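You operate a simulated robot arm through the tools that you are given. There is no shell and no other tool. Be economical: measure what you need, move in short steps, check, and stop when the job is done.

You run a simulated two-armed robot. Do the job below in one go: nothing can be reset, and whatever is moved stays where it is left.

## Task
Wipe up the spill on the table top with the orange towel there and put it back.

Only the result counts: the job must be done as asked and must still hold three seconds after the hand-in. Knocking over, shifting, dropping, spilling or breaking anything else fails it. Flat cloth is picked up by pressing the open fingertips on it (5 to 10 N) and closing them slowly along it; thin cloth reads only 2 to 8 mm in the jaws.

## Robot
Two 7-joint arms with two-finger parallel grippers on one trunk, on a base that drives. Base frame: it is fixed to the floor where the robot stands at the start and does not move with it; the origin is under the middle of the robot, x ahead of it, y to its left, z up. Lengths are in mm, angles in rad, forces in N, time in s.
The left shoulder is at the start at [50, 161, 1198], the right one opposite. With the tool pointing down near the work surface each hand reaches from about 100 to 680 mm from the robot's upright axis, wherever it stands, measured 20 degrees to its own side. Payload 3.43 kg a hand.
Tool frame (each hand has its own): the origin (TCP) lies between the finger pads and is the grasp point; the fingertips stand 30 mm ahead of it; z points along the fingers, y is the line along which they close. Largest opening 94 mm; finger width 28, thickness 10; the body of the gripper, 50 by 96 mm, starts 55 mm behind the TCP.
Orientation is that of the tool frame in the base frame, as a unit quaternion [w, x, y, z]. With the fingers straight down and closing along the base's y, the tool's x points along the base's -x, its y along +y and its z along -z.

## Interface
- The arms move only by the tool jog_arm. It takes "left_series", "right_series" or both (then of equal length, played together; a hand with none holds still); each is a list of rows, each an object (a shift or turn left out is 0, a gripper value left out holds the last) with "translation": the shift along the base's x, y, z in units of 30 mm (1.0 is 30 mm), a list of three; "angular": the turn, a rotation vector about the base's x, y, z in units of 5 degrees (1.0 is 5 degrees), a list of three; "hand": the finger opening in mm, from 0 to 94. In form: [{"translation": [x, y, z], "angular": [ax, ay, az], "hand": hand}, ...]. A call has 1 to 10 rows; each row shifts and turns the commanded pose from where the row before left it. A call with a number of a shift or a turn outside -1 to 1 is refused whole. Each row takes 0.2 s and may step no farther than 50 mm and 0.15 rad from the row before; otherwise, or with a gripper value out of range, the whole call is refused. A pose out of reach is approached as far as the arm can. The call stops where the force on the tool passes 40 N (or 10 N more than at its start, if that is more) or the arm is blocked; 0.2 s more then pass. The fingers move at their own pace (about 45 mm/s each) and stop on an object; they squeeze with about 35 N. The grip force told is the motor's: it shows also when the fingers shut on nothing. Time passes only in rows, and 0.2 s behind the last, so rows that do not move let the fingers close. It gives the time, the measured TCP pose, the force on the tool (base axes), the opening and the grip force at its end, in the units of the frame above (readings bear some noise), with the torque about the TCP (base axes, N m) and any sound that the robot's microphone picked up.
- Cameras (640 x 400 px; columns grow to the right, rows downward): "scene" is now at [110.1, -55.3, 1329.5]; the picture's right is [-0.63, -0.78, 0.00], its down [-0.38, 0.31, -0.87] and it looks along [0.68, -0.55, -0.49] (base axes); focal length 260 px, centre (320, 200). "left" rides on the left gripper at [76, -14, -102] in its tool frame; the picture's right is [0.18, 0.98, 0.00], its down [-0.75, 0.14, -0.64] and it looks along [-0.63, 0.12, 0.77] (tool axes); focal length 243 px, centre (320, 200). "right" rides on the right gripper at [76, 14, -102] in its tool frame; the picture's right is [-0.18, 0.98, 0.00], its down [-0.75, -0.14, -0.64] and it looks along [-0.63, -0.12, 0.77] (tool axes); focal length 243 px, centre (320, 200). There is no depth. A picture from a camera that has moved, and an enlarged one, comes with that camera's place and axes in the base frame and with its lens.
- capture(camera): a new picture of that camera. It takes no simulated time.
- lift_body(by): slides the trunk up (or, below 0, down) by that many mm; the arms and the scene camera ride with it, the base frame stays. It gives what a move gives, with no picture.
- base_move(legs): drives the robot by 1 to 6 legs, each [ahead, left, turn to the left] in mm, mm and rad, along the robot's own axes; the way and the turn of a leg run together, so that a leg with both is an arc; at most 1500 mm and 3.142 rad a leg. The arms and the cameras ride along, it lands a little off, and it stops where it bumps. It gives what a move gives.
- aim_head(pan, tilt): turns the head with the scene camera to pan (to the left, within 1.396 rad either way) and tilt (down, from -0.506 to 1.204), counted from straight ahead of the robot. It gives what a move gives.
- enlarge(camera, box): a new picture of the part [left, top, right, bottom] of that camera's present view, enlarged. It takes no simulated time.
- finish_job(): hands the job in; it is judged then, once.

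Go step by step. Nothing tells you exact positions but the pictures and the camera data: compare them with the known pose of the tool, close in by small moves and look again before you grip or let go. The budget is 120 turns and 100 pictures, counting those below and the enlarged ones. Unless the task says otherwise, let go and move clear before handing in, and close with one line.

The tools are called by a JSON object that holds its "api" and its "payload". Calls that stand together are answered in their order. jog_arm: Moves the arms, as the interface text tells. Its arguments: {"type":"object","properties":{"left_series":{"type":"array","items":{"type":"object","properties":{"translation":{"type":"array","items":{"type":"number"}},"angular":{"type":"array","items":{"type":"number"}},"hand":{"type":"number"}}}},"right_series":{"type":"array","items":{"type":"object","properties":{"translation":{"type":"array","items":{"type":"number"}},"angular":{"type":"array","items":{"type":"number"}},"hand":{"type":"number"}}}}},"required":[]} The other tools are called the same way: lift_body (by) slides the trunk up or down; base_move (legs) drives the base; aim_head (pan, tilt) turns the head that bears the scene camera; capture (camera) takes a picture; enlarge (camera, box) takes an enlarged picture of a part of a camera's view; finish_job () hands the job in.

At the start:

```text
time_s: 0.0
left_ee_pos: [407.6, -41.2, 1129.9]
left_ee_rot: [0.001, 0.0, 1.0, 0.0]
left_force: [-0.1, 0.9, 0.1]
left_moment: [-0.01, 0.01, 0.03]
left_width: 93.8
left_grasp_force: 0.1
right_ee_pos: [242.7, -329.6, 1216.6]
right_ee_rot: [-0.001, 0.0, 1.0, 0.0]
right_force: [-0.3, 0.2, 0.5]
right_moment: [0.01, 0.01, -0.01]
right_width: 94.2
right_grasp_force: 0.1
trunk travel left (down, up): [-225.0, 42.0]
robot x, y, heading: [0.4, 0.9, 0.0]
head pan, tilt: [-0.682, 0.508]
```

scene: 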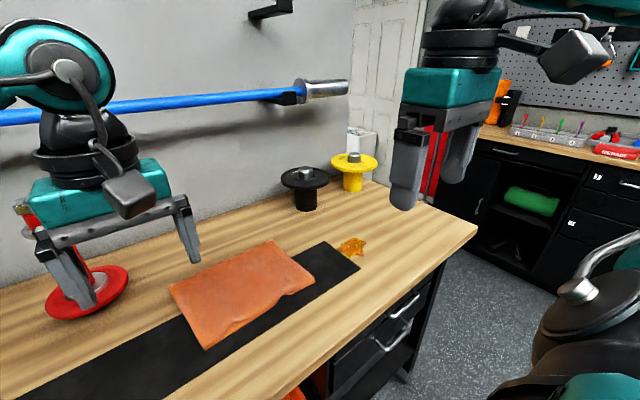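
right: 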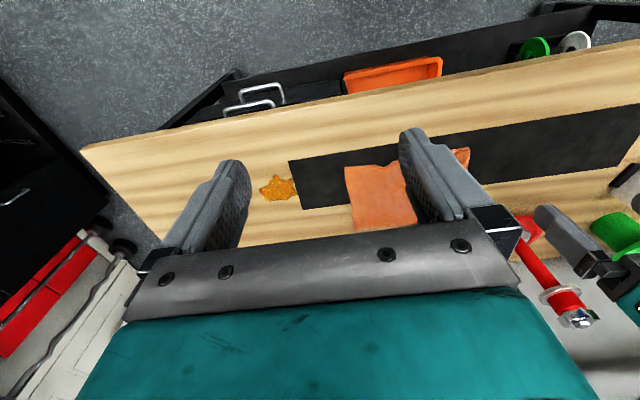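
left: 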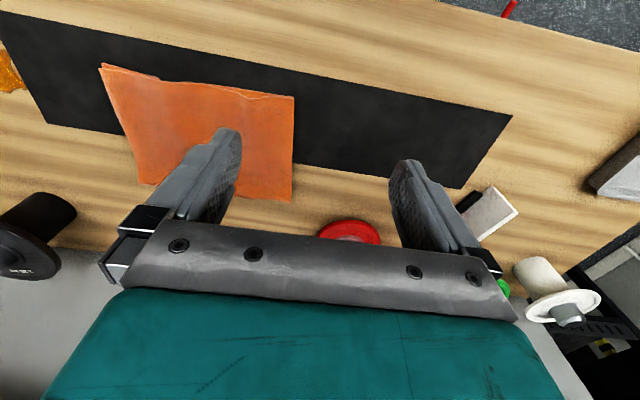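

The towel looks to lie at about x 467–666, y −334 to −50, with the spill near (497, −475) and the table top at z of about 855. I'll look closer before moving.

{"api": "enlarge", "payload": {"camera": "scene", "box": [150, 210, 390, 360]}}

{"api": "enlarge", "payload": {"camera": "left", "box": [0, 40, 320, 240]}}

{"api": "enlarge", "payload": {"camera": "right", "box": [220, 100, 540, 300]}}

```text
2.67 times, centred on (270, 285) of scene
camera zoom: at [110.1, -55.3, 1329.5], right [-0.63, -0.78, 0.0], down [-0.38, 0.31, -0.87], along [0.68, -0.55, -0.49], focal length 692 px, centre (453, -27)
```

zoom: 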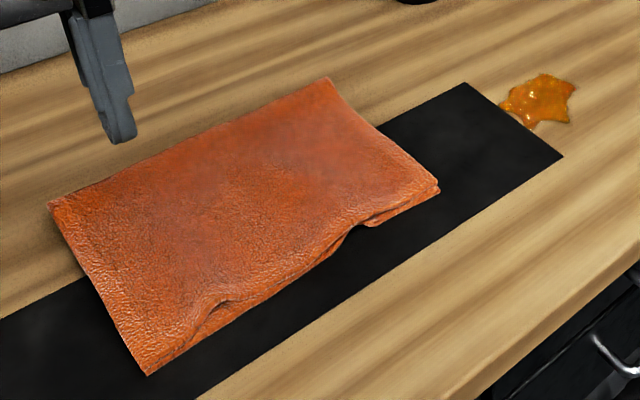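

```text
2.00 times, centred on (160, 140) of left
camera zoom: at [331.2, -55.0, 1233.0], right [-0.18, 0.98, 0.0], down [0.75, 0.14, 0.64], along [0.63, 0.12, -0.77], focal length 485 px, centre (640, 320)
```

zoom: 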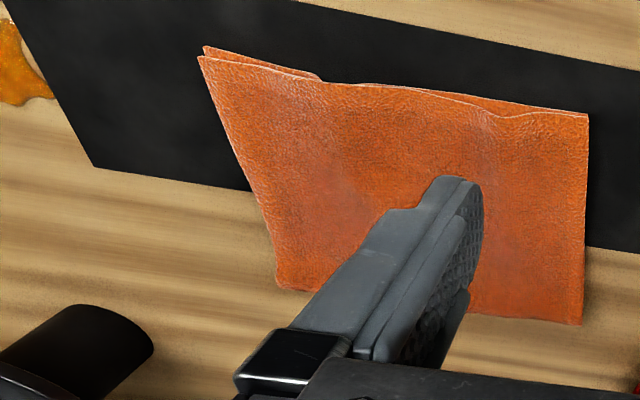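

```text
2.00 times, centred on (380, 200) of right
camera zoom: at [164.8, -315.9, 1317.2], right [0.18, 0.98, 0.0], down [0.75, -0.14, 0.64], along [0.63, -0.12, -0.77], focal length 485 px, centre (200, 200)
```

zoom: 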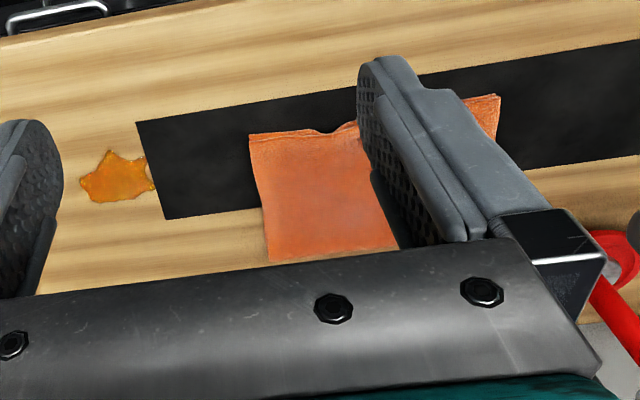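

The towel is folded double with its fold at the far side. I'll strafe right so both hands reach the towel and the spill, then look again.

{"api": "base_move", "payload": {"legs": [[0, -250, 0]]}}

{"api": "aim_head", "payload": {"pan": 0.0, "tilt": 0.75}}

{"api": "capture", "payload": {"camera": "scene"}}

```text
time_s: 2.7
left_ee_pos: [407.1, -281.3, 1131.3]
left_ee_rot: [-0.001, -0.002, 1.0, 0.0]
left_force: [-0.5, 0.8, 0.3]
left_moment: [0.01, 0.02, -0.03]
left_width: 94.0
left_grasp_force: 0.0
right_ee_pos: [244.7, -571.4, 1216.4]
right_ee_rot: [0.0, -0.001, 1.0, 0.0]
right_force: [0.6, -0.9, -0.1]
right_moment: [-0.01, -0.02, 0.02]
right_width: 94.2
right_grasp_force: 0.0
trunk travel left (down, up): [-225.0, 42.0]
robot x, y, heading: [-1.9, -238.1, 0.003]
head pan, tilt: [-0.682, 0.508]
```

```text
time_s: 3.8
left_ee_pos: [408.9, -281.9, 1131.7]
left_ee_rot: [0.001, -0.001, 1.0, 0.0]
left_force: [0.0, 0.7, -0.3]
left_moment: [0.0, 0.01, 0.02]
left_width: 94.1
left_grasp_force: 0.0
right_ee_pos: [244.5, -571.8, 1216.2]
right_ee_rot: [-0.001, -0.002, 1.0, 0.0]
right_force: [-0.3, 0.5, 0.1]
right_moment: [-0.02, -0.01, -0.02]
right_width: 94.2
right_grasp_force: 0.0
trunk travel left (down, up): [-225.0, 42.0]
robot x, y, heading: [0.8, -240.7, 0.005]
head pan, tilt: [0.0, 0.75]
```

```text
93 pictures are left
camera scene: at [122.9, -240.4, 1308.2], right [0.0, -1.0, 0.0], down [-0.68, 0.0, -0.73], along [0.73, 0.0, -0.68], focal length 260 px, centre (320, 200)
```

scene: 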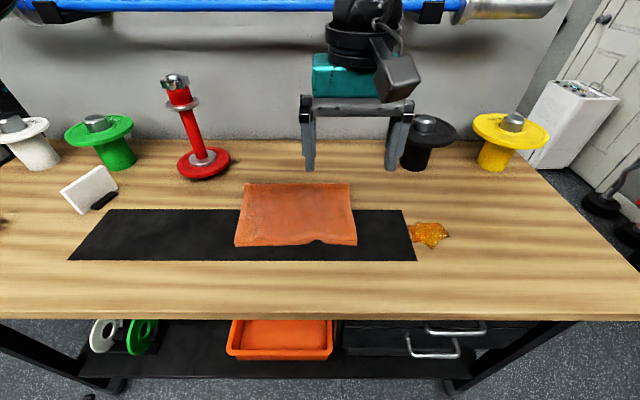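

I place the towel at x 464–669, y −320 to −50 and the spill around (493, −483), about 90 mm across. I'll bring the left hand over the towel's left part and the right hand over its right part.

{"api": "jog_arm", "payload": {"left_series": [{"translation": [0.453, 0.633, -0.5], "hand": 50}, {"translation": [0.453, 0.633, -0.5]}, {"translation": [0.453, 0.633, -0.5]}, {"translation": [0.453, 0.633, -0.5]}, {"translation": [0.453, 0.633, -0.5]}, {"translation": [0.453, 0.633, -0.5]}, {"translation": [0.453, 0.633, -0.5]}, {"translation": [0.453, 0.633, -0.5]}, {"translation": [0.453, 0.633, -0.5]}, {"translation": [0.453, 0.633, -0.5]}], "right_series": [{"translation": [1.0, 0.967, -0.785], "hand": 50}, {"translation": [1.0, 0.967, -0.785]}, {"translation": [1.0, 0.967, -0.785]}, {"translation": [1.0, 0.967, -0.785]}, {"translation": [1.0, 0.967, -0.785]}, {"translation": [1.0, 0.967, -0.785]}, {"translation": [1.0, 0.967, -0.785]}, {"translation": [1.0, 0.967, -0.785]}, {"translation": [1.0, 0.967, -0.785]}, {"translation": [1.0, 0.967, -0.785]}]}}

{"api": "capture", "payload": {"camera": "scene"}}

{"api": "capture", "payload": {"camera": "right"}}

{"api": "capture", "payload": {"camera": "left"}}

```text
time_s: 6.0
left_ee_pos: [544.4, -91.7, 981.6]
left_ee_rot: [0.0, -0.003, 1.0, 0.0]
left_force: [0.1, 0.2, -0.2]
left_moment: [-0.01, 0.0, 0.01]
left_width: 49.7
left_grasp_force: 0.1
right_ee_pos: [463.1, -389.6, 1024.9]
right_ee_rot: [0.0, -0.002, 1.0, 0.0]
right_force: [-0.5, 0.2, 0.3]
right_moment: [0.03, -0.01, -0.02]
right_width: 50.1
right_grasp_force: 0.1
right hand out of reach, approached as far as the arm can: row 7, 8, 9, 10
trunk travel left (down, up): [-225.0, 42.0]
robot x, y, heading: [1.5, -242.8, -0.001]
head pan, tilt: [0.0, 0.75]
```

```text
92 pictures are left
camera scene: at [123.1, -240.1, 1308.2], right [0.0, -1.0, 0.0], down [-0.68, 0.0, -0.73], along [0.73, 0.0, -0.68], focal length 260 px, centre (320, 200)
```

scene: 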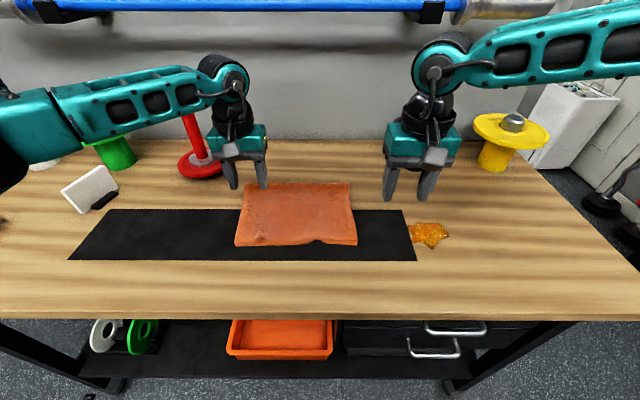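

```text
91 pictures are left
camera right: at [385.5, -374.9, 1126.3], right [0.18, 0.98, 0.0], down [0.75, -0.14, 0.64], along [0.63, -0.12, -0.77], focal length 243 px, centre (320, 200)
```

right: 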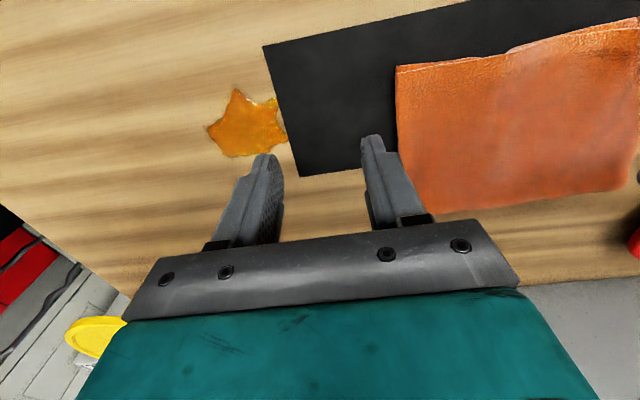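

```text
90 pictures are left
camera left: at [468.6, -106.7, 1083.4], right [-0.19, 0.98, 0.0], down [0.75, 0.14, 0.64], along [0.63, 0.12, -0.77], focal length 243 px, centre (320, 200)
```

left: 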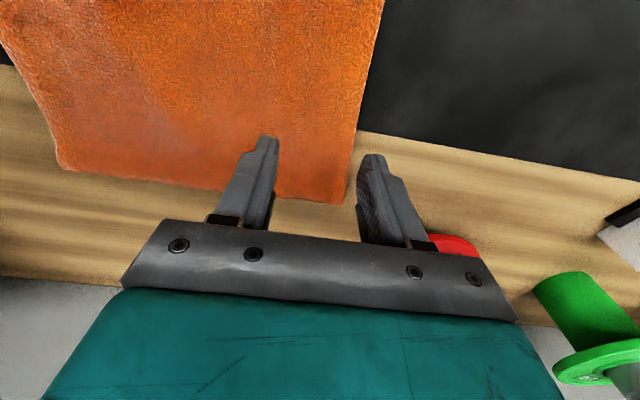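

The right hand stopped short at (463, −390, 1025). I'll go on in small steps to see what it can reach.

{"api": "jog_arm", "payload": {"right_series": [{"translation": [0, 0, 0]}, {"translation": [0, 0, -0.5]}, {"translation": [0, 0, -0.5]}]}}

```text
time_s: 6.8
left_ee_pos: [543.7, -92.0, 982.0]
left_ee_rot: [0.0, -0.002, 1.0, 0.001]
left_force: [-1.1, 1.0, 0.4]
left_moment: [0.04, 0.0, -0.01]
left_width: 50.1
left_grasp_force: 0.2
right_ee_pos: [458.8, -398.0, 996.7]
right_ee_rot: [0.0, -0.002, 1.0, 0.001]
right_force: [0.8, 0.2, 0.0]
right_moment: [0.01, -0.01, 0.01]
right_width: 50.1
right_grasp_force: 0.0
right hand out of reach, approached as far as the arm can: row 2, 3
trunk travel left (down, up): [-225.0, 42.0]
robot x, y, heading: [0.1, -246.4, 0.006]
head pan, tilt: [0.0, 0.75]
```

The right hand slides along some limit. I'll test where the commanded pose is by backing toward −y.

{"api": "jog_arm", "payload": {"right_series": [{"translation": [0, -1, 0]}, {"translation": [0, -1, 0]}, {"translation": [0, 0, 0]}]}}

```text
time_s: 7.6
left_ee_pos: [544.2, -93.0, 980.9]
left_ee_rot: [0.0, -0.002, 1.0, 0.0]
left_force: [-0.7, 0.5, 0.3]
left_moment: [0.01, -0.02, -0.01]
left_width: 49.9
left_grasp_force: 0.0
right_ee_pos: [459.1, -457.3, 996.6]
right_ee_rot: [0.001, -0.001, 1.0, 0.0]
right_force: [0.2, -0.1, 0.4]
right_moment: [0.01, -0.04, 0.01]
right_width: 50.0
right_grasp_force: 0.1
trunk travel left (down, up): [-225.0, 42.0]
robot x, y, heading: [2.2, -242.3, 0.005]
head pan, tilt: [0.0, 0.75]
```

{"api": "jog_arm", "payload": {"right_series": [{"translation": [1, 0, 0]}, {"translation": [1, 0, 0]}, {"translation": [1, 0, 0]}]}}

```text
time_s: 8.4
left_ee_pos: [545.4, -92.4, 982.2]
left_ee_rot: [-0.001, -0.001, 1.0, 0.0]
left_force: [-0.8, 0.1, 0.0]
left_moment: [0.0, -0.03, -0.03]
left_width: 50.0
left_grasp_force: 0.0
right_ee_pos: [530.3, -469.0, 1003.1]
right_ee_rot: [-0.001, -0.002, 1.0, 0.0]
right_force: [-0.4, 0.4, 0.4]
right_moment: [0.0, -0.01, 0.0]
right_width: 49.9
right_grasp_force: 0.0
right hand out of reach, approached as far as the arm can: row 3
trunk travel left (down, up): [-225.0, 42.0]
robot x, y, heading: [-4.0, -244.6, -0.002]
head pan, tilt: [0.0, 0.75]
```

There seems to be a joint limit for the right arm in this yaw. I'll test turning the hand about the vertical.

{"api": "jog_arm", "payload": {"right_series": [{"angular": [0, 0, 1]}, {"angular": [0, 0, 1]}, {"angular": [0, 0, 1]}, {"angular": [0, 0, 1]}, {"translation": [0, 1, 0]}, {"translation": [0, 1, 0]}, {"translation": [0, 1, 0]}]}}

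```text
time_s: 10.0
left_ee_pos: [544.1, -92.0, 981.3]
left_ee_rot: [0.001, -0.001, 1.0, 0.0]
left_force: [-0.4, -0.4, -0.5]
left_moment: [-0.01, -0.01, -0.01]
left_width: 50.0
left_grasp_force: 0.1
right_ee_pos: [490.2, -413.0, 1020.1]
right_ee_rot: [0.001, -0.175, 0.985, 0.001]
right_force: [0.3, 0.3, 0.3]
right_moment: [0.04, -0.01, 0.02]
right_width: 50.3
right_grasp_force: 0.1
right hand out of reach, approached as far as the arm can: row 5, 6, 7
trunk travel left (down, up): [-225.0, 42.0]
robot x, y, heading: [-1.8, -240.7, 0.005]
head pan, tilt: [0.0, 0.75]
```

Turning helps only slightly, so the elbow posture seems stuck. I'll look at the right arm's shape.

{"api": "aim_head", "payload": {"pan": -0.9, "tilt": 0.3}}

{"api": "capture", "payload": {"camera": "scene"}}

{"api": "aim_head", "payload": {"pan": 0.9, "tilt": 0.5}}

{"api": "capture", "payload": {"camera": "scene"}}

```text
time_s: 11.2
left_ee_pos: [545.8, -93.5, 981.4]
left_ee_rot: [0.0, -0.002, 1.0, 0.0]
left_force: [-0.7, 0.2, -0.7]
left_moment: [0.01, -0.03, 0.02]
left_width: 49.9
left_grasp_force: 0.0
right_ee_pos: [491.0, -414.6, 1019.4]
right_ee_rot: [0.0, -0.175, 0.985, 0.001]
right_force: [0.4, 0.2, 0.4]
right_moment: [-0.01, -0.02, -0.06]
right_width: 50.2
right_grasp_force: 0.0
trunk travel left (down, up): [-225.0, 42.0]
robot x, y, heading: [-0.2, -240.0, 0.003]
head pan, tilt: [-0.901, 0.3]
```

```text
89 pictures are left
camera scene: at [98.4, -313.5, 1348.6], right [-0.78, -0.62, 0.0], down [-0.18, 0.23, -0.96], along [0.6, -0.75, -0.3], focal length 260 px, centre (320, 200)
```

scene: 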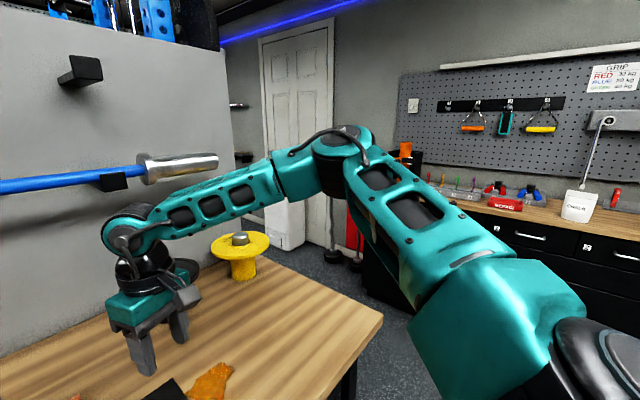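

```text
time_s: 13.0
left_ee_pos: [545.0, -92.5, 981.8]
left_ee_rot: [0.0, -0.001, 1.0, 0.0]
left_force: [0.3, 0.0, 0.3]
left_moment: [0.0, 0.02, 0.0]
left_width: 49.9
left_grasp_force: 0.0
right_ee_pos: [490.0, -414.0, 1019.8]
right_ee_rot: [0.001, -0.175, 0.985, 0.001]
right_force: [-0.4, -0.2, 0.2]
right_moment: [-0.01, -0.01, -0.03]
right_width: 49.8
right_grasp_force: 0.1
trunk travel left (down, up): [-225.0, 42.0]
robot x, y, heading: [-0.5, -240.1, 0.002]
head pan, tilt: [0.901, 0.499]
```

```text
88 pictures are left
camera scene: at [96.3, -169.1, 1330.2], right [0.79, -0.62, 0.0], down [-0.3, -0.38, -0.88], along [0.54, 0.69, -0.48], focal length 260 px, centre (320, 200)
```

scene: 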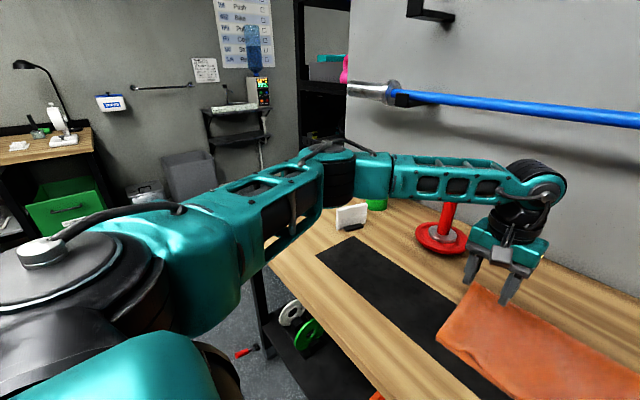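

The right elbow sits wide and high. I'll retract the right hand, turn it back, and approach again closer to the body.

{"api": "jog_arm", "payload": {"right_series": [{"translation": [-1, 0, 0], "angular": [0, 0, -1]}, {"translation": [-1, 0, 0], "angular": [0, 0, -1]}, {"translation": [-1, 0, 0], "angular": [0, 0, -1]}, {"translation": [-1, 0, 0], "angular": [0, 0, -1]}, {"translation": [-1, 0, 0]}, {"translation": [-1, 0, 0]}, {"translation": [0, 1, 0]}, {"translation": [0, 1, 0]}, {"translation": [0, 1, 0]}, {"translation": [0, 1, 0]}]}}

```text
time_s: 15.2
left_ee_pos: [544.8, -92.3, 981.6]
left_ee_rot: [0.0, -0.002, 1.0, 0.0]
left_force: [-0.1, -0.2, -0.4]
left_moment: [0.01, 0.0, -0.02]
left_width: 50.1
left_grasp_force: 0.1
right_ee_pos: [311.0, -333.3, 1032.1]
right_ee_rot: [-0.001, -0.002, 1.0, 0.0]
right_force: [1.2, -0.7, -1.1]
right_moment: [0.02, 0.02, 0.02]
right_width: 50.0
right_grasp_force: 0.1
right hand out of reach, approached as far as the arm can: row 9, 10
trunk travel left (down, up): [-225.0, 42.0]
robot x, y, heading: [-1.9, -246.7, 0.004]
head pan, tilt: [0.901, 0.499]
```

The right elbow appears stuck near (300, −600, 1308). I'll raise the right hand, move it inward up high, and see whether the elbow follows.

{"api": "jog_arm", "payload": {"right_series": [{"translation": [0.3, 0, 1]}, {"translation": [0.3, 0, 1]}, {"translation": [0.3, 0, 1]}, {"translation": [0.3, 0, 1]}, {"translation": [0.3, 0, 1]}, {"translation": [0.3, 1, 0.5]}, {"translation": [0, 1, 0.5]}, {"translation": [0, 1, 0]}, {"translation": [0, 1, 0]}, {"translation": [0, 1, 0]}]}}

{"api": "aim_head", "payload": {"pan": -0.6, "tilt": 0.4}}

{"api": "capture", "payload": {"camera": "scene"}}

```text
time_s: 17.4
left_ee_pos: [545.2, -92.8, 981.3]
left_ee_rot: [0.0, -0.002, 1.0, 0.0]
left_force: [-1.3, 0.6, 0.3]
left_moment: [0.03, 0.02, -0.03]
left_width: 50.1
left_grasp_force: 0.0
right_ee_pos: [358.2, -336.1, 1181.4]
right_ee_rot: [0.0, -0.001, 1.0, 0.0]
right_force: [0.5, 0.0, 0.0]
right_moment: [-0.01, 0.01, -0.01]
right_width: 50.0
right_grasp_force: 0.2
right hand out of reach, approached as far as the arm can: row 6, 7, 8, 9, 10
trunk travel left (down, up): [-225.0, 42.0]
robot x, y, heading: [-0.9, -243.3, 0.006]
head pan, tilt: [0.901, 0.499]
```

```text
time_s: 19.0
left_ee_pos: [545.2, -92.4, 983.5]
left_ee_rot: [0.0, -0.001, 1.0, 0.0]
left_force: [-0.2, -1.2, 0.7]
left_moment: [0.01, 0.0, 0.01]
left_width: 50.0
left_grasp_force: 0.1
right_ee_pos: [357.2, -336.3, 1181.6]
right_ee_rot: [-0.001, -0.002, 1.0, 0.0]
right_force: [0.2, 1.2, -0.3]
right_moment: [-0.07, -0.02, 0.01]
right_width: 50.0
right_grasp_force: 0.1
trunk travel left (down, up): [-225.0, 42.0]
robot x, y, heading: [-1.2, -240.5, 0.002]
head pan, tilt: [-0.6, 0.4]
```

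```text
87 pictures are left
camera scene: at [116.7, -292.6, 1339.3], right [-0.56, -0.83, 0.0], down [-0.32, 0.22, -0.92], along [0.76, -0.52, -0.39], focal length 260 px, centre (320, 200)
```

scene: 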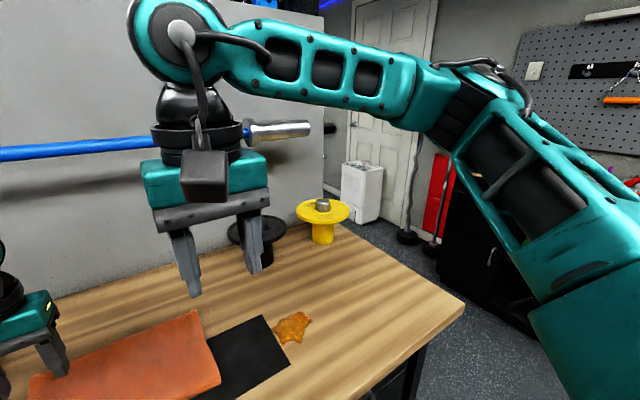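

The right hand stays limited to its own side, so I'll set both hands at the needed spacing relative to the robot. Then I'll drive the base, both to reach the towel and later to wipe.

{"api": "jog_arm", "payload": {"left_series": [{"translation": [-0.1, -0.915, 0.08]}, {"translation": [-0.1, -0.915, 0.08]}, {"translation": [-0.1, -0.915, 0.08]}, {"translation": [-0.1, -0.915, 0.08]}, {"translation": [-0.1, -0.915, 0.08]}, {"translation": [-0.1, -0.915, 0.08]}, {"translation": [-0.1, -0.915, 0.08]}, {"translation": [-0.1, -0.915, 0.08]}], "right_series": [{"translation": [0.2, -0.95, 0]}, {"translation": [0.2, -0.95, 0]}, {"translation": [0.84, -0.9, -0.7]}, {"translation": [0.84, -0.9, -0.7]}, {"translation": [0.84, -0.9, -1]}, {"translation": [0.84, -0.9, -1]}, {"translation": [0.84, 0, -1]}, {"translation": [0.84, 0, -1]}]}}

{"api": "aim_head", "payload": {"pan": 0, "tilt": 0.75}}

{"api": "capture", "payload": {"camera": "scene"}}

```text
time_s: 20.8
left_ee_pos: [520.7, -310.3, 999.1]
left_ee_rot: [0.0, -0.001, 1.0, 0.0]
left_force: [0.1, -0.2, -0.3]
left_moment: [0.0, 0.02, 0.04]
left_width: 49.9
left_grasp_force: 0.0
right_ee_pos: [520.0, -502.7, 1017.2]
right_ee_rot: [0.0, -0.001, 1.0, 0.001]
right_force: [0.6, -0.4, 0.4]
right_moment: [0.0, 0.04, 0.02]
right_width: 49.8
right_grasp_force: 0.0
trunk travel left (down, up): [-225.0, 42.0]
robot x, y, heading: [-0.5, -241.0, 0.005]
head pan, tilt: [-0.6, 0.4]
```

```text
time_s: 21.8
left_ee_pos: [518.8, -309.7, 1000.6]
left_ee_rot: [0.0, -0.001, 1.0, 0.0]
left_force: [0.6, 0.2, 0.5]
left_moment: [-0.03, 0.01, 0.01]
left_width: 50.1
left_grasp_force: 0.1
right_ee_pos: [519.9, -501.7, 1019.0]
right_ee_rot: [0.0, -0.002, 1.0, -0.001]
right_force: [-0.6, -0.3, -0.4]
right_moment: [0.02, 0.02, 0.0]
right_width: 50.2
right_grasp_force: 0.0
trunk travel left (down, up): [-225.0, 42.0]
robot x, y, heading: [-2.6, -239.9, 0.005]
head pan, tilt: [0.0, 0.75]
```

```text
86 pictures are left
camera scene: at [122.9, -240.4, 1308.3], right [0.0, -1.0, 0.0], down [-0.68, 0.0, -0.73], along [0.73, 0.0, -0.68], focal length 260 px, centre (320, 200)
```

scene: 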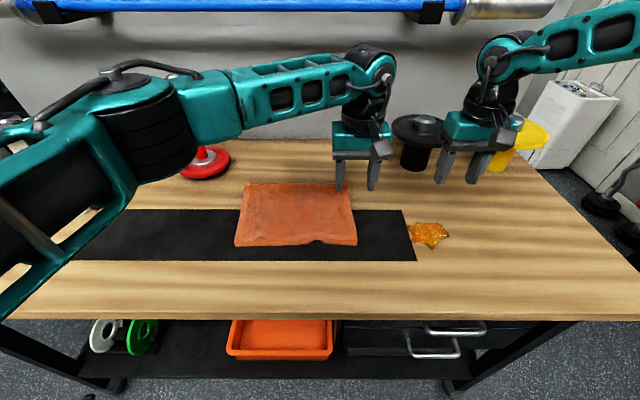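

Both hands are now placed relative to the robot, with clear space on the left. I'll drive back left 220 mm.

{"api": "base_move", "payload": {"legs": [[0, 222, 0]]}}

{"api": "capture", "payload": {"camera": "scene"}}

```text
time_s: 24.4
left_ee_pos: [519.4, -85.4, 1001.1]
left_ee_rot: [-0.001, -0.003, 1.0, -0.001]
left_force: [0.0, -0.8, 0.4]
left_moment: [0.0, -0.01, 0.02]
left_width: 50.1
left_grasp_force: 0.2
right_ee_pos: [520.8, -277.0, 1017.6]
right_ee_rot: [0.0, -0.004, 1.0, 0.0]
right_force: [0.5, 0.2, 0.0]
right_moment: [-0.01, 0.0, 0.02]
right_width: 50.0
right_grasp_force: 0.1
trunk travel left (down, up): [-225.0, 42.0]
robot x, y, heading: [-2.0, -21.0, 0.008]
head pan, tilt: [0.0, 0.75]
```

```text
85 pictures are left
camera scene: at [121.7, -16.6, 1308.2], right [0.01, -1.0, 0.0], down [-0.68, -0.01, -0.73], along [0.73, 0.01, -0.68], focal length 260 px, centre (320, 200)
```

scene: 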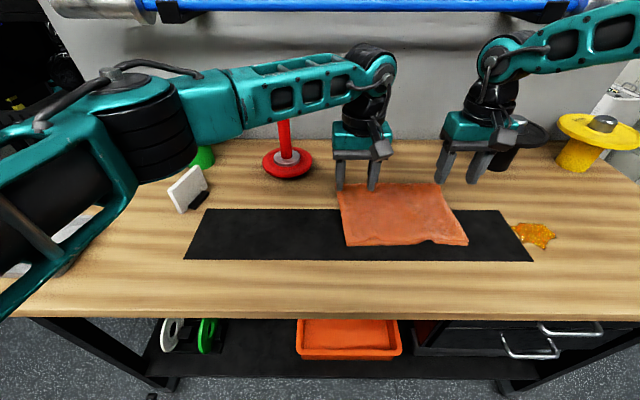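

I'll descend to about 940 with both hands and check through the hand cameras.

{"api": "jog_arm", "payload": {"left_series": [{"translation": [0, 0, -0.5]}, {"translation": [0, 0, -0.5]}, {"translation": [0, 0, -0.5]}, {"translation": [0, 0, -0.5]}], "right_series": [{"translation": [0, 0, -0.64]}, {"translation": [0, 0, -0.64]}, {"translation": [0, 0, -0.64]}, {"translation": [0, 0, -0.64]}]}}

{"api": "capture", "payload": {"camera": "right"}}

{"api": "capture", "payload": {"camera": "left"}}

{"api": "capture", "payload": {"camera": "scene"}}

```text
time_s: 25.4
left_ee_pos: [519.9, -85.3, 940.0]
left_ee_rot: [0.0, -0.003, 1.0, -0.001]
left_force: [-0.2, 0.2, -0.4]
left_moment: [0.0, -0.02, -0.02]
left_width: 49.9
left_grasp_force: 0.0
right_ee_pos: [516.5, -279.1, 941.5]
right_ee_rot: [0.0, -0.004, 1.0, -0.001]
right_force: [-0.2, 1.4, -0.6]
right_moment: [0.02, 0.01, -0.01]
right_width: 49.9
right_grasp_force: 0.0
trunk travel left (down, up): [-225.0, 42.0]
robot x, y, heading: [-1.7, -19.7, 0.007]
head pan, tilt: [0.0, 0.75]
```

```text
84 pictures are left
camera right: at [438.7, -265.1, 1042.8], right [0.18, 0.98, 0.0], down [0.75, -0.14, 0.64], along [0.63, -0.11, -0.77], focal length 243 px, centre (320, 200)
```

right: 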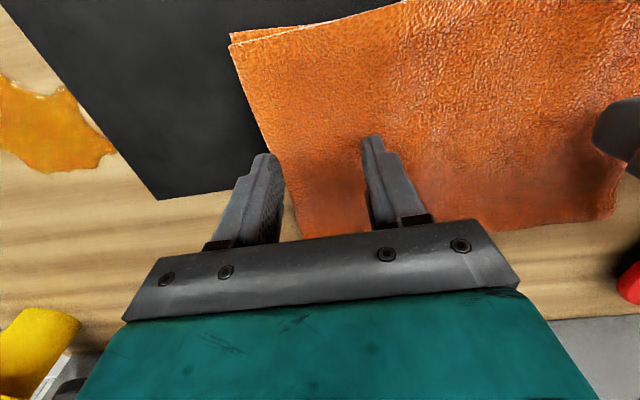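

```text
83 pictures are left
camera left: at [443.5, -101.3, 1042.3], right [-0.19, 0.98, 0.0], down [0.75, 0.15, 0.64], along [0.63, 0.12, -0.77], focal length 243 px, centre (320, 200)
```

left: 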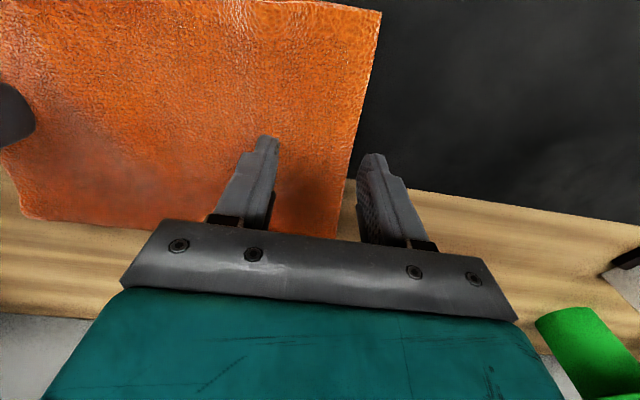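

```text
82 pictures are left
camera scene: at [121.8, -16.9, 1308.2], right [0.01, -1.0, 0.0], down [-0.68, 0.0, -0.73], along [0.73, 0.01, -0.68], focal length 260 px, centre (320, 200)
```

scene: 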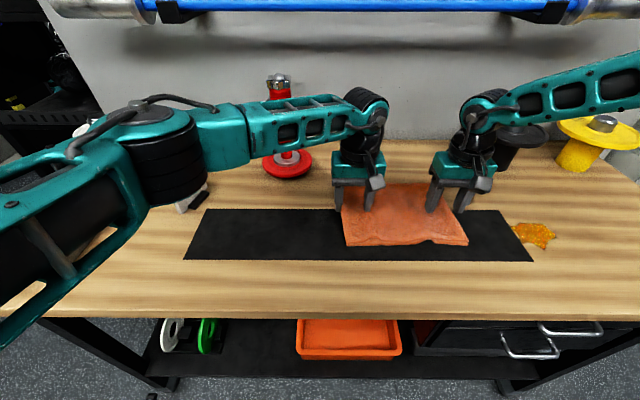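

The right edge is at about y −322 and the left edge about −60. I'll shift both hands a little inward and come down to just above the towel.

{"api": "jog_arm", "payload": {"left_series": [{"translation": [0, -0.55, 0]}, {"translation": [0, 0, -0.5]}, {"translation": [0, 0, -0.5]}, {"translation": [0, 0, 0]}], "right_series": [{"translation": [0.1, 0.25, 0]}, {"translation": [0, 0, -0.5]}, {"translation": [0, 0, -0.5]}, {"translation": [0, 0, 0]}]}}

{"api": "capture", "payload": {"camera": "scene"}}

{"api": "capture", "payload": {"camera": "right"}}

```text
time_s: 26.4
left_ee_pos: [518.7, -102.3, 914.3]
left_ee_rot: [0.005, -0.003, 1.0, -0.002]
left_force: [2.8, 2.7, 33.6]
left_moment: [0.07, -0.02, -0.02]
left_width: 50.0
left_grasp_force: 0.1
right_ee_pos: [502.4, -280.0, 927.4]
right_ee_rot: [0.0, -0.003, 1.0, 0.0]
right_force: [0.1, -0.3, -0.3]
right_moment: [0.0, -0.01, 0.01]
right_width: 50.3
right_grasp_force: 0.1
right hand out of reach, approached as far as the arm can: row 1, 2, 3
trunk travel left (down, up): [-225.0, 42.0]
robot x, y, heading: [-3.0, -20.0, 0.006]
head pan, tilt: [0.0, 0.75]
```

```text
81 pictures are left
camera scene: at [118.9, -16.0, 1309.1], right [0.01, -1.0, 0.0], down [-0.68, -0.01, -0.73], along [0.73, 0.0, -0.68], focal length 260 px, centre (320, 200)
```

scene: 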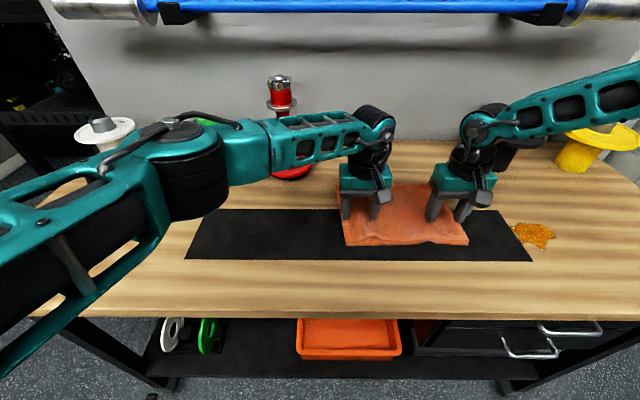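

```text
80 pictures are left
camera right: at [424.2, -266.2, 1027.3], right [0.18, 0.98, 0.0], down [0.75, -0.14, 0.64], along [0.63, -0.11, -0.77], focal length 243 px, centre (320, 200)
```

right: 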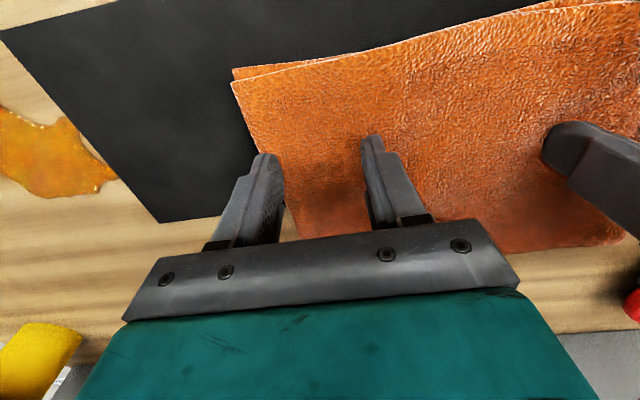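

The left fingertips touched at z of about 884, so the towel top is higher than I reckoned. I'll lift the left hand slightly, bring both to x of about 490 (the right hand's reach is limited), and come down more gently.

{"api": "jog_arm", "payload": {"left_series": [{"translation": [0, 0, 0.35]}, {"translation": [-0.5, 0, 0]}, {"translation": [-0.45, 0, 0]}, {"translation": [0, 0, -0.15]}, {"translation": [0, 0, 0]}], "right_series": [{"translation": [-0.2, 0, 0]}, {"translation": [-0.25, 0, 0]}, {"translation": [0, 0, -0.15]}, {"translation": [0, 0, -0.15]}, {"translation": [0, 0, 0]}]}}

```text
time_s: 27.6
left_ee_pos: [489.5, -102.8, 917.1]
left_ee_rot: [0.0, -0.003, 1.0, -0.001]
left_force: [1.8, -0.7, 4.5]
left_moment: [0.0, -0.04, 0.05]
left_width: 49.9
left_grasp_force: 0.2
right_ee_pos: [491.2, -280.0, 917.1]
right_ee_rot: [0.0, -0.004, 1.0, 0.0]
right_force: [-1.7, 1.0, 5.7]
right_moment: [0.0, 0.02, -0.02]
right_width: 49.8
right_grasp_force: 0.1
trunk travel left (down, up): [-225.0, 42.0]
robot x, y, heading: [-0.4, -20.5, 0.005]
head pan, tilt: [0.0, 0.75]
```

Both hands press at about 5 N. I'll close the fingers slowly along the cloth.

{"api": "jog_arm", "payload": {"left_series": [{"translation": [0, 0, -0.03], "hand": 45}, {"hand": 40}, {"hand": 35}, {"hand": 30}, {"hand": 25}, {"hand": 20}, {"hand": 15}, {"hand": 10}, {"hand": 5}, {"hand": 0}], "right_series": [{"translation": [0, 0, -0.03], "hand": 45}, {"hand": 40}, {"hand": 35}, {"hand": 30}, {"hand": 25}, {"hand": 20}, {"hand": 15}, {"hand": 10}, {"hand": 5}, {"hand": 0}]}}

{"api": "capture", "payload": {"camera": "scene"}}

{"api": "capture", "payload": {"camera": "right"}}

{"api": "capture", "payload": {"camera": "left"}}

```text
time_s: 29.8
left_ee_pos: [488.2, -103.5, 917.0]
left_ee_rot: [0.001, -0.002, 1.0, -0.003]
left_force: [-0.2, -12.1, 6.3]
left_moment: [-0.34, -0.02, 0.1]
left_width: 7.9
left_grasp_force: 34.7
right_ee_pos: [489.9, -278.2, 917.2]
right_ee_rot: [0.0, -0.004, 1.0, 0.0]
right_force: [0.4, 11.2, 10.6]
right_moment: [0.38, -0.01, 0.02]
right_width: 9.0
right_grasp_force: 35.8
trunk travel left (down, up): [-225.0, 42.0]
robot x, y, heading: [-0.4, -20.3, 0.008]
head pan, tilt: [0.0, 0.75]
```

```text
79 pictures are left
camera scene: at [120.4, -16.2, 1308.4], right [0.01, -1.0, 0.0], down [-0.68, -0.01, -0.73], along [0.73, 0.0, -0.68], focal length 260 px, centre (320, 200)
```

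scene: 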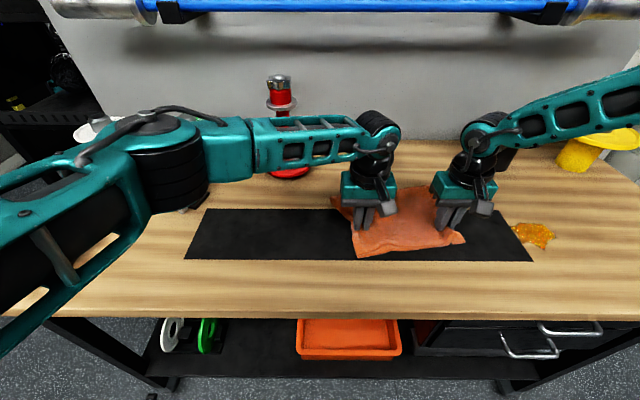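

```text
78 pictures are left
camera right: at [411.9, -265.3, 1017.6], right [0.18, 0.98, 0.0], down [0.75, -0.14, 0.64], along [0.63, -0.11, -0.77], focal length 243 px, centre (320, 200)
```

right: 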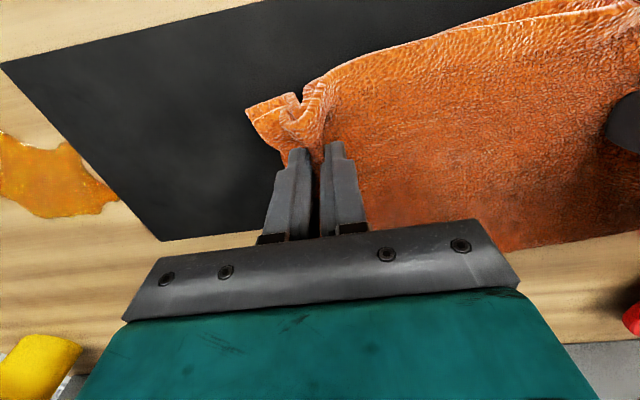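

```text
77 pictures are left
camera left: at [412.5, -118.0, 1018.5], right [-0.19, 0.98, 0.0], down [0.75, 0.15, 0.64], along [0.63, 0.12, -0.77], focal length 243 px, centre (320, 200)
```

left: 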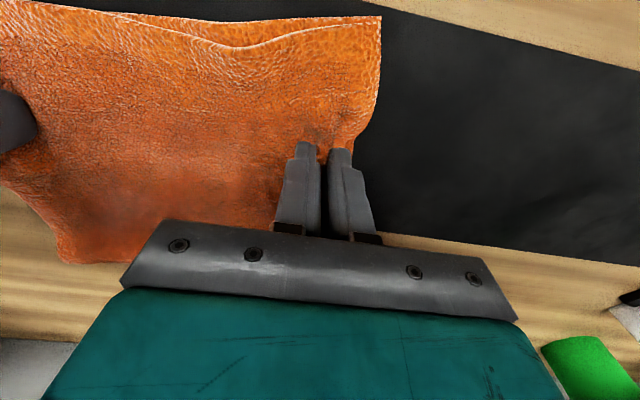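

Both hands hold the double cloth (8–9 mm) under about 12 N of tension. I'll slacken it by a few millimetres and drive right and slightly back to wipe across the spill.

{"api": "jog_arm", "payload": {"left_series": [{"translation": [0, -0.1, 0]}, {"translation": [0, 0, 0]}], "right_series": [{"translation": [0, 0.05, 0]}, {"translation": [0, 0, 0]}]}}

{"api": "base_move", "payload": {"legs": [[-10, -80, 0]]}}

{"api": "capture", "payload": {"camera": "scene"}}

```text
time_s: 30.4
left_ee_pos: [488.7, -104.6, 916.7]
left_ee_rot: [0.002, -0.002, 1.0, 0.0]
left_force: [-1.2, -5.5, 8.2]
left_moment: [-0.19, 0.04, 0.03]
left_width: 8.0
left_grasp_force: 35.5
right_ee_pos: [489.2, -278.6, 915.8]
right_ee_rot: [0.001, -0.003, 1.0, -0.001]
right_force: [1.4, 7.4, 10.5]
right_moment: [0.25, -0.06, 0.02]
right_width: 8.4
right_grasp_force: 35.0
trunk travel left (down, up): [-225.0, 42.0]
robot x, y, heading: [0.3, -21.3, 0.007]
head pan, tilt: [0.0, 0.75]
```

```text
time_s: 31.7
left_ee_pos: [479.5, -186.4, 916.6]
left_ee_rot: [0.001, -0.002, 1.0, -0.001]
left_force: [0.9, -9.6, 7.7]
left_moment: [-0.28, -0.03, 0.01]
left_width: 7.8
left_grasp_force: 35.3
right_ee_pos: [479.8, -358.6, 916.8]
right_ee_rot: [0.001, -0.004, 1.0, -0.001]
right_force: [-0.4, 3.7, 12.4]
right_moment: [0.15, 0.03, 0.03]
right_width: 8.6
right_grasp_force: 35.1
trunk travel left (down, up): [-225.0, 42.0]
robot x, y, heading: [-8.0, -99.9, 0.004]
head pan, tilt: [0.0, 0.75]
```

```text
76 pictures are left
camera scene: at [110.7, -96.6, 1308.5], right [0.01, -1.0, 0.0], down [-0.68, 0.0, -0.73], along [0.73, 0.0, -0.68], focal length 260 px, centre (320, 200)
```

scene: 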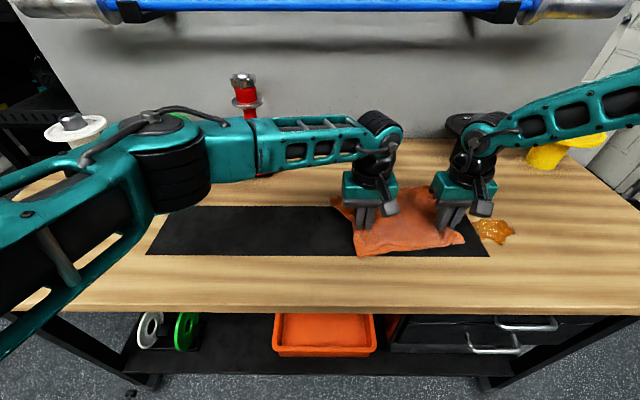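

Dragging works: the towel follows, and the mat holds still. I'll carry on over the spill.

{"api": "base_move", "payload": {"legs": [[0, -100, 0], [0, -90, 0]]}}

{"api": "capture", "payload": {"camera": "scene"}}

{"api": "capture", "payload": {"camera": "right"}}

```text
time_s: 34.4
left_ee_pos: [479.8, -380.1, 916.4]
left_ee_rot: [0.0, -0.002, 1.0, -0.003]
left_force: [0.9, -8.9, 7.6]
left_moment: [-0.31, -0.04, 0.09]
left_width: 7.4
left_grasp_force: 34.8
right_ee_pos: [482.5, -553.2, 915.8]
right_ee_rot: [0.001, -0.001, 1.0, -0.001]
right_force: [0.1, 5.6, 10.6]
right_moment: [0.2, 0.01, 0.03]
right_width: 8.3
right_grasp_force: 34.9
trunk travel left (down, up): [-225.0, 42.0]
robot x, y, heading: [-10.0, -290.3, 0.004]
head pan, tilt: [0.0, 0.75]
```

```text
75 pictures are left
camera scene: at [112.1, -288.7, 1308.4], right [0.01, -1.0, 0.0], down [-0.68, 0.0, -0.73], along [0.73, 0.0, -0.68], focal length 260 px, centre (320, 200)
```

scene: 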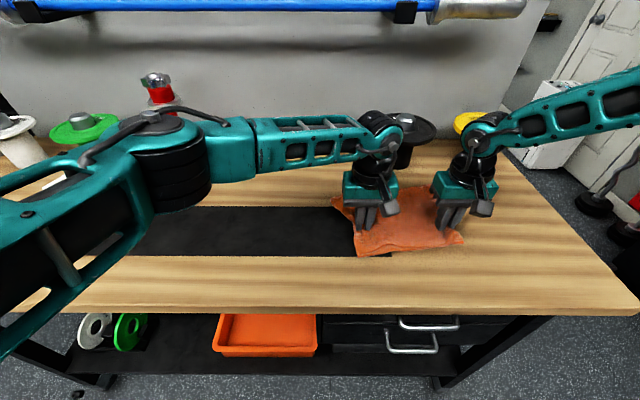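

```text
74 pictures are left
camera right: at [403.3, -538.5, 1017.7], right [0.18, 0.98, 0.0], down [0.75, -0.14, 0.64], along [0.63, -0.12, -0.77], focal length 243 px, centre (320, 200)
```

right: 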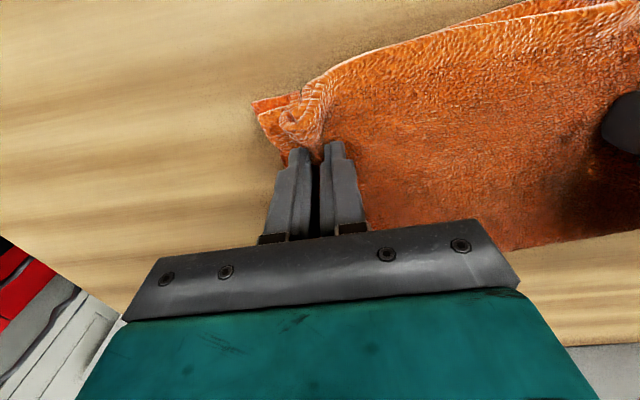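

The towel now covers the spill. I'll rub with a few short strokes, then go back far enough to see what is left.

{"api": "base_move", "payload": {"legs": [[-35, 40, 0], [0, -60, 0], [60, 20, 0], [0, 50, 0], [-25, -30, 0]]}}

{"api": "base_move", "payload": {"legs": [[0, 180, 0]]}}

{"api": "capture", "payload": {"camera": "scene"}}

{"api": "capture", "payload": {"camera": "right"}}

```text
time_s: 38.0
left_ee_pos: [478.9, -362.1, 916.2]
left_ee_rot: [0.0, -0.001, 1.0, -0.003]
left_force: [-1.2, -9.0, 5.9]
left_moment: [-0.32, 0.01, 0.04]
left_width: 7.5
left_grasp_force: 35.0
right_ee_pos: [480.1, -534.0, 917.4]
right_ee_rot: [0.0, -0.002, 1.0, -0.001]
right_force: [-3.6, 3.3, 10.2]
right_moment: [0.17, 0.12, 0.08]
right_width: 8.2
right_grasp_force: 35.1
trunk travel left (down, up): [-225.0, 42.0]
robot x, y, heading: [-7.0, -275.2, 0.009]
head pan, tilt: [0.0, 0.75]
```

```text
time_s: 40.2
left_ee_pos: [478.5, -181.0, 916.8]
left_ee_rot: [0.002, -0.002, 1.0, -0.003]
left_force: [-0.5, -6.5, 7.2]
left_moment: [-0.2, 0.01, 0.06]
left_width: 7.6
left_grasp_force: 34.6
right_ee_pos: [479.7, -352.9, 917.1]
right_ee_rot: [0.0, -0.003, 1.0, -0.002]
right_force: [-0.5, 8.2, 8.3]
right_moment: [0.27, 0.03, 0.04]
right_width: 8.4
right_grasp_force: 35.6
trunk travel left (down, up): [-225.0, 42.0]
robot x, y, heading: [-8.6, -94.3, 0.008]
head pan, tilt: [0.0, 0.75]
```

```text
73 pictures are left
camera scene: at [110.5, -90.2, 1308.4], right [0.01, -1.0, 0.0], down [-0.68, -0.01, -0.73], along [0.73, 0.01, -0.68], focal length 260 px, centre (320, 200)
```

scene: 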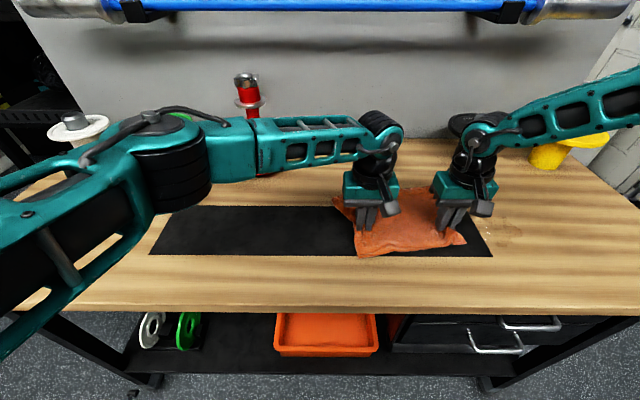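

```text
72 pictures are left
camera right: at [402.0, -339.3, 1017.9], right [0.18, 0.98, 0.0], down [0.75, -0.13, 0.64], along [0.63, -0.12, -0.77], focal length 243 px, centre (320, 200)
```

right: 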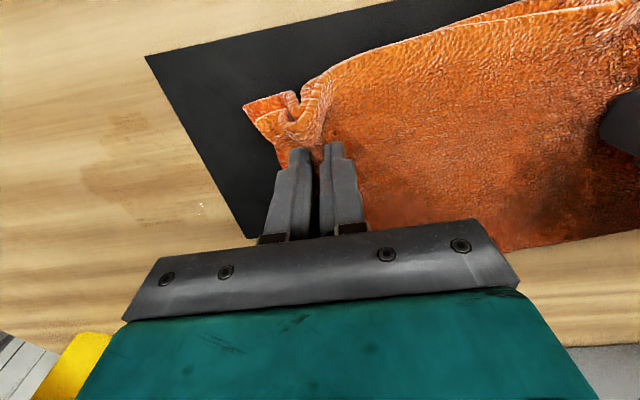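

The spill is nearly gone. I'll enlarge to see the traces left.

{"api": "enlarge", "payload": {"camera": "right", "box": [40, 80, 280, 230]}}

{"api": "enlarge", "payload": {"camera": "scene", "box": [440, 190, 600, 290]}}

```text
2.67 times, centred on (160, 155) of right
camera zoom: at [402.0, -339.3, 1017.9], right [0.18, 0.98, 0.0], down [0.75, -0.13, 0.64], along [0.63, -0.12, -0.77], focal length 647 px, centre (747, 320)
```

zoom: 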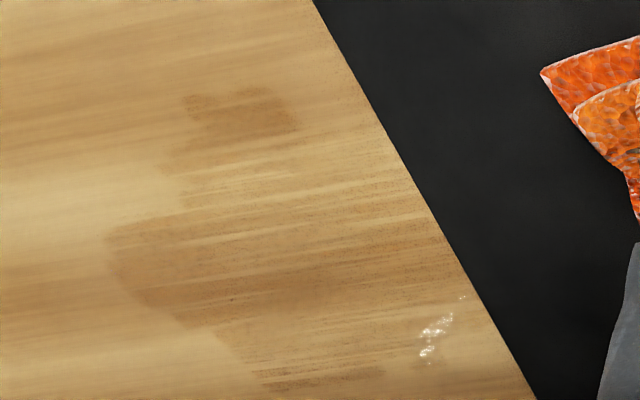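

```text
4.00 times, centred on (520, 240) of scene
camera zoom: at [110.5, -90.2, 1308.4], right [0.01, -1.0, 0.0], down [-0.68, -0.01, -0.73], along [0.73, 0.01, -0.68], focal length 1039 px, centre (-480, 40)
```

zoom: 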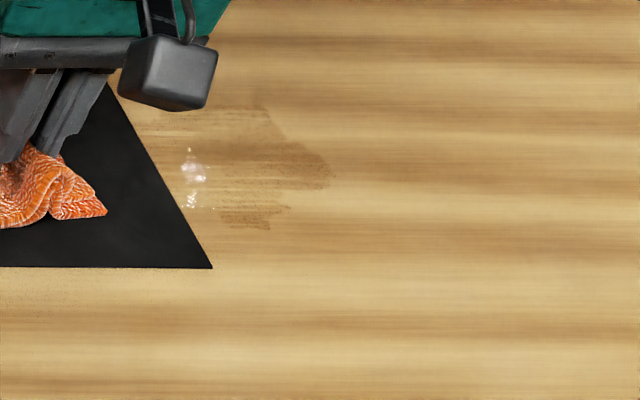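

A damp film and a small wet patch near (510, −455) remain. I'll make more passes at different x positions.

{"api": "base_move", "payload": {"legs": [[25, -60, 0], [0, -150, 0], [0, 70, 0], [15, -60, 0], [-20, 70, 0], [0, -70, 0]]}}

{"api": "base_move", "payload": {"legs": [[-30, 60, 0], [0, -90, 0], [-20, 90, 0], [0, -60, 0], [25, 40, 0], [5, 150, 0]]}}

{"api": "enlarge", "payload": {"camera": "right", "box": [40, 80, 280, 230]}}

{"api": "capture", "payload": {"camera": "scene"}}

```text
time_s: 44.9
left_ee_pos: [518.1, -384.2, 917.9]
left_ee_rot: [0.0, -0.002, 1.0, -0.005]
left_force: [-0.3, -1.7, 3.0]
left_moment: [-0.04, 0.0, 0.04]
left_width: 7.5
left_grasp_force: 34.6
right_ee_pos: [520.7, -552.6, 917.5]
right_ee_rot: [0.001, -0.003, 1.0, 0.0]
right_force: [-2.4, 1.5, 4.4]
right_moment: [0.06, 0.06, 0.03]
right_width: 8.2
right_grasp_force: 34.9
trunk travel left (down, up): [-225.0, 42.0]
robot x, y, heading: [31.6, -295.3, 0.012]
head pan, tilt: [0.0, 0.75]
stopped in leg 4: the robot was blocked; the commanded pose is now the measured one
```

```text
time_s: 51.2
left_ee_pos: [498.7, -195.6, 916.4]
left_ee_rot: [0.001, 0.0, 1.0, -0.004]
left_force: [-0.4, -2.6, 3.4]
left_moment: [-0.05, 0.01, 0.05]
left_width: 7.5
left_grasp_force: 34.7
right_ee_pos: [501.0, -365.9, 917.3]
right_ee_rot: [0.002, -0.003, 1.0, 0.0]
right_force: [-1.2, 6.3, 4.9]
right_moment: [0.22, 0.03, 0.02]
right_width: 8.1
right_grasp_force: 34.9
trunk travel left (down, up): [-225.0, 42.0]
robot x, y, heading: [8.4, -104.8, 0.006]
head pan, tilt: [0.0, 0.75]
```

```text
2.67 times, centred on (160, 155) of right
camera zoom: at [421.7, -351.4, 1018.4], right [0.18, 0.98, 0.0], down [0.75, -0.14, 0.64], along [0.63, -0.11, -0.77], focal length 647 px, centre (747, 320)
```

zoom: 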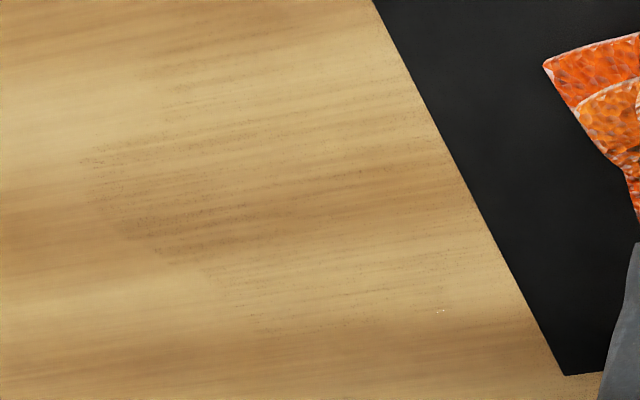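

```text
68 pictures are left
camera scene: at [130.4, -103.0, 1308.3], right [0.01, -1.0, 0.0], down [-0.68, 0.0, -0.73], along [0.73, 0.0, -0.68], focal length 260 px, centre (320, 200)
```

scene: 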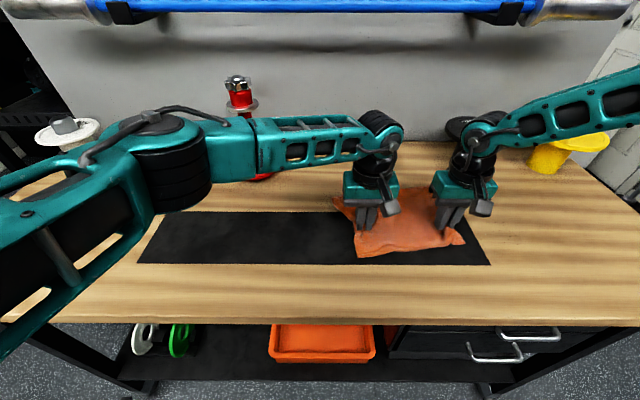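

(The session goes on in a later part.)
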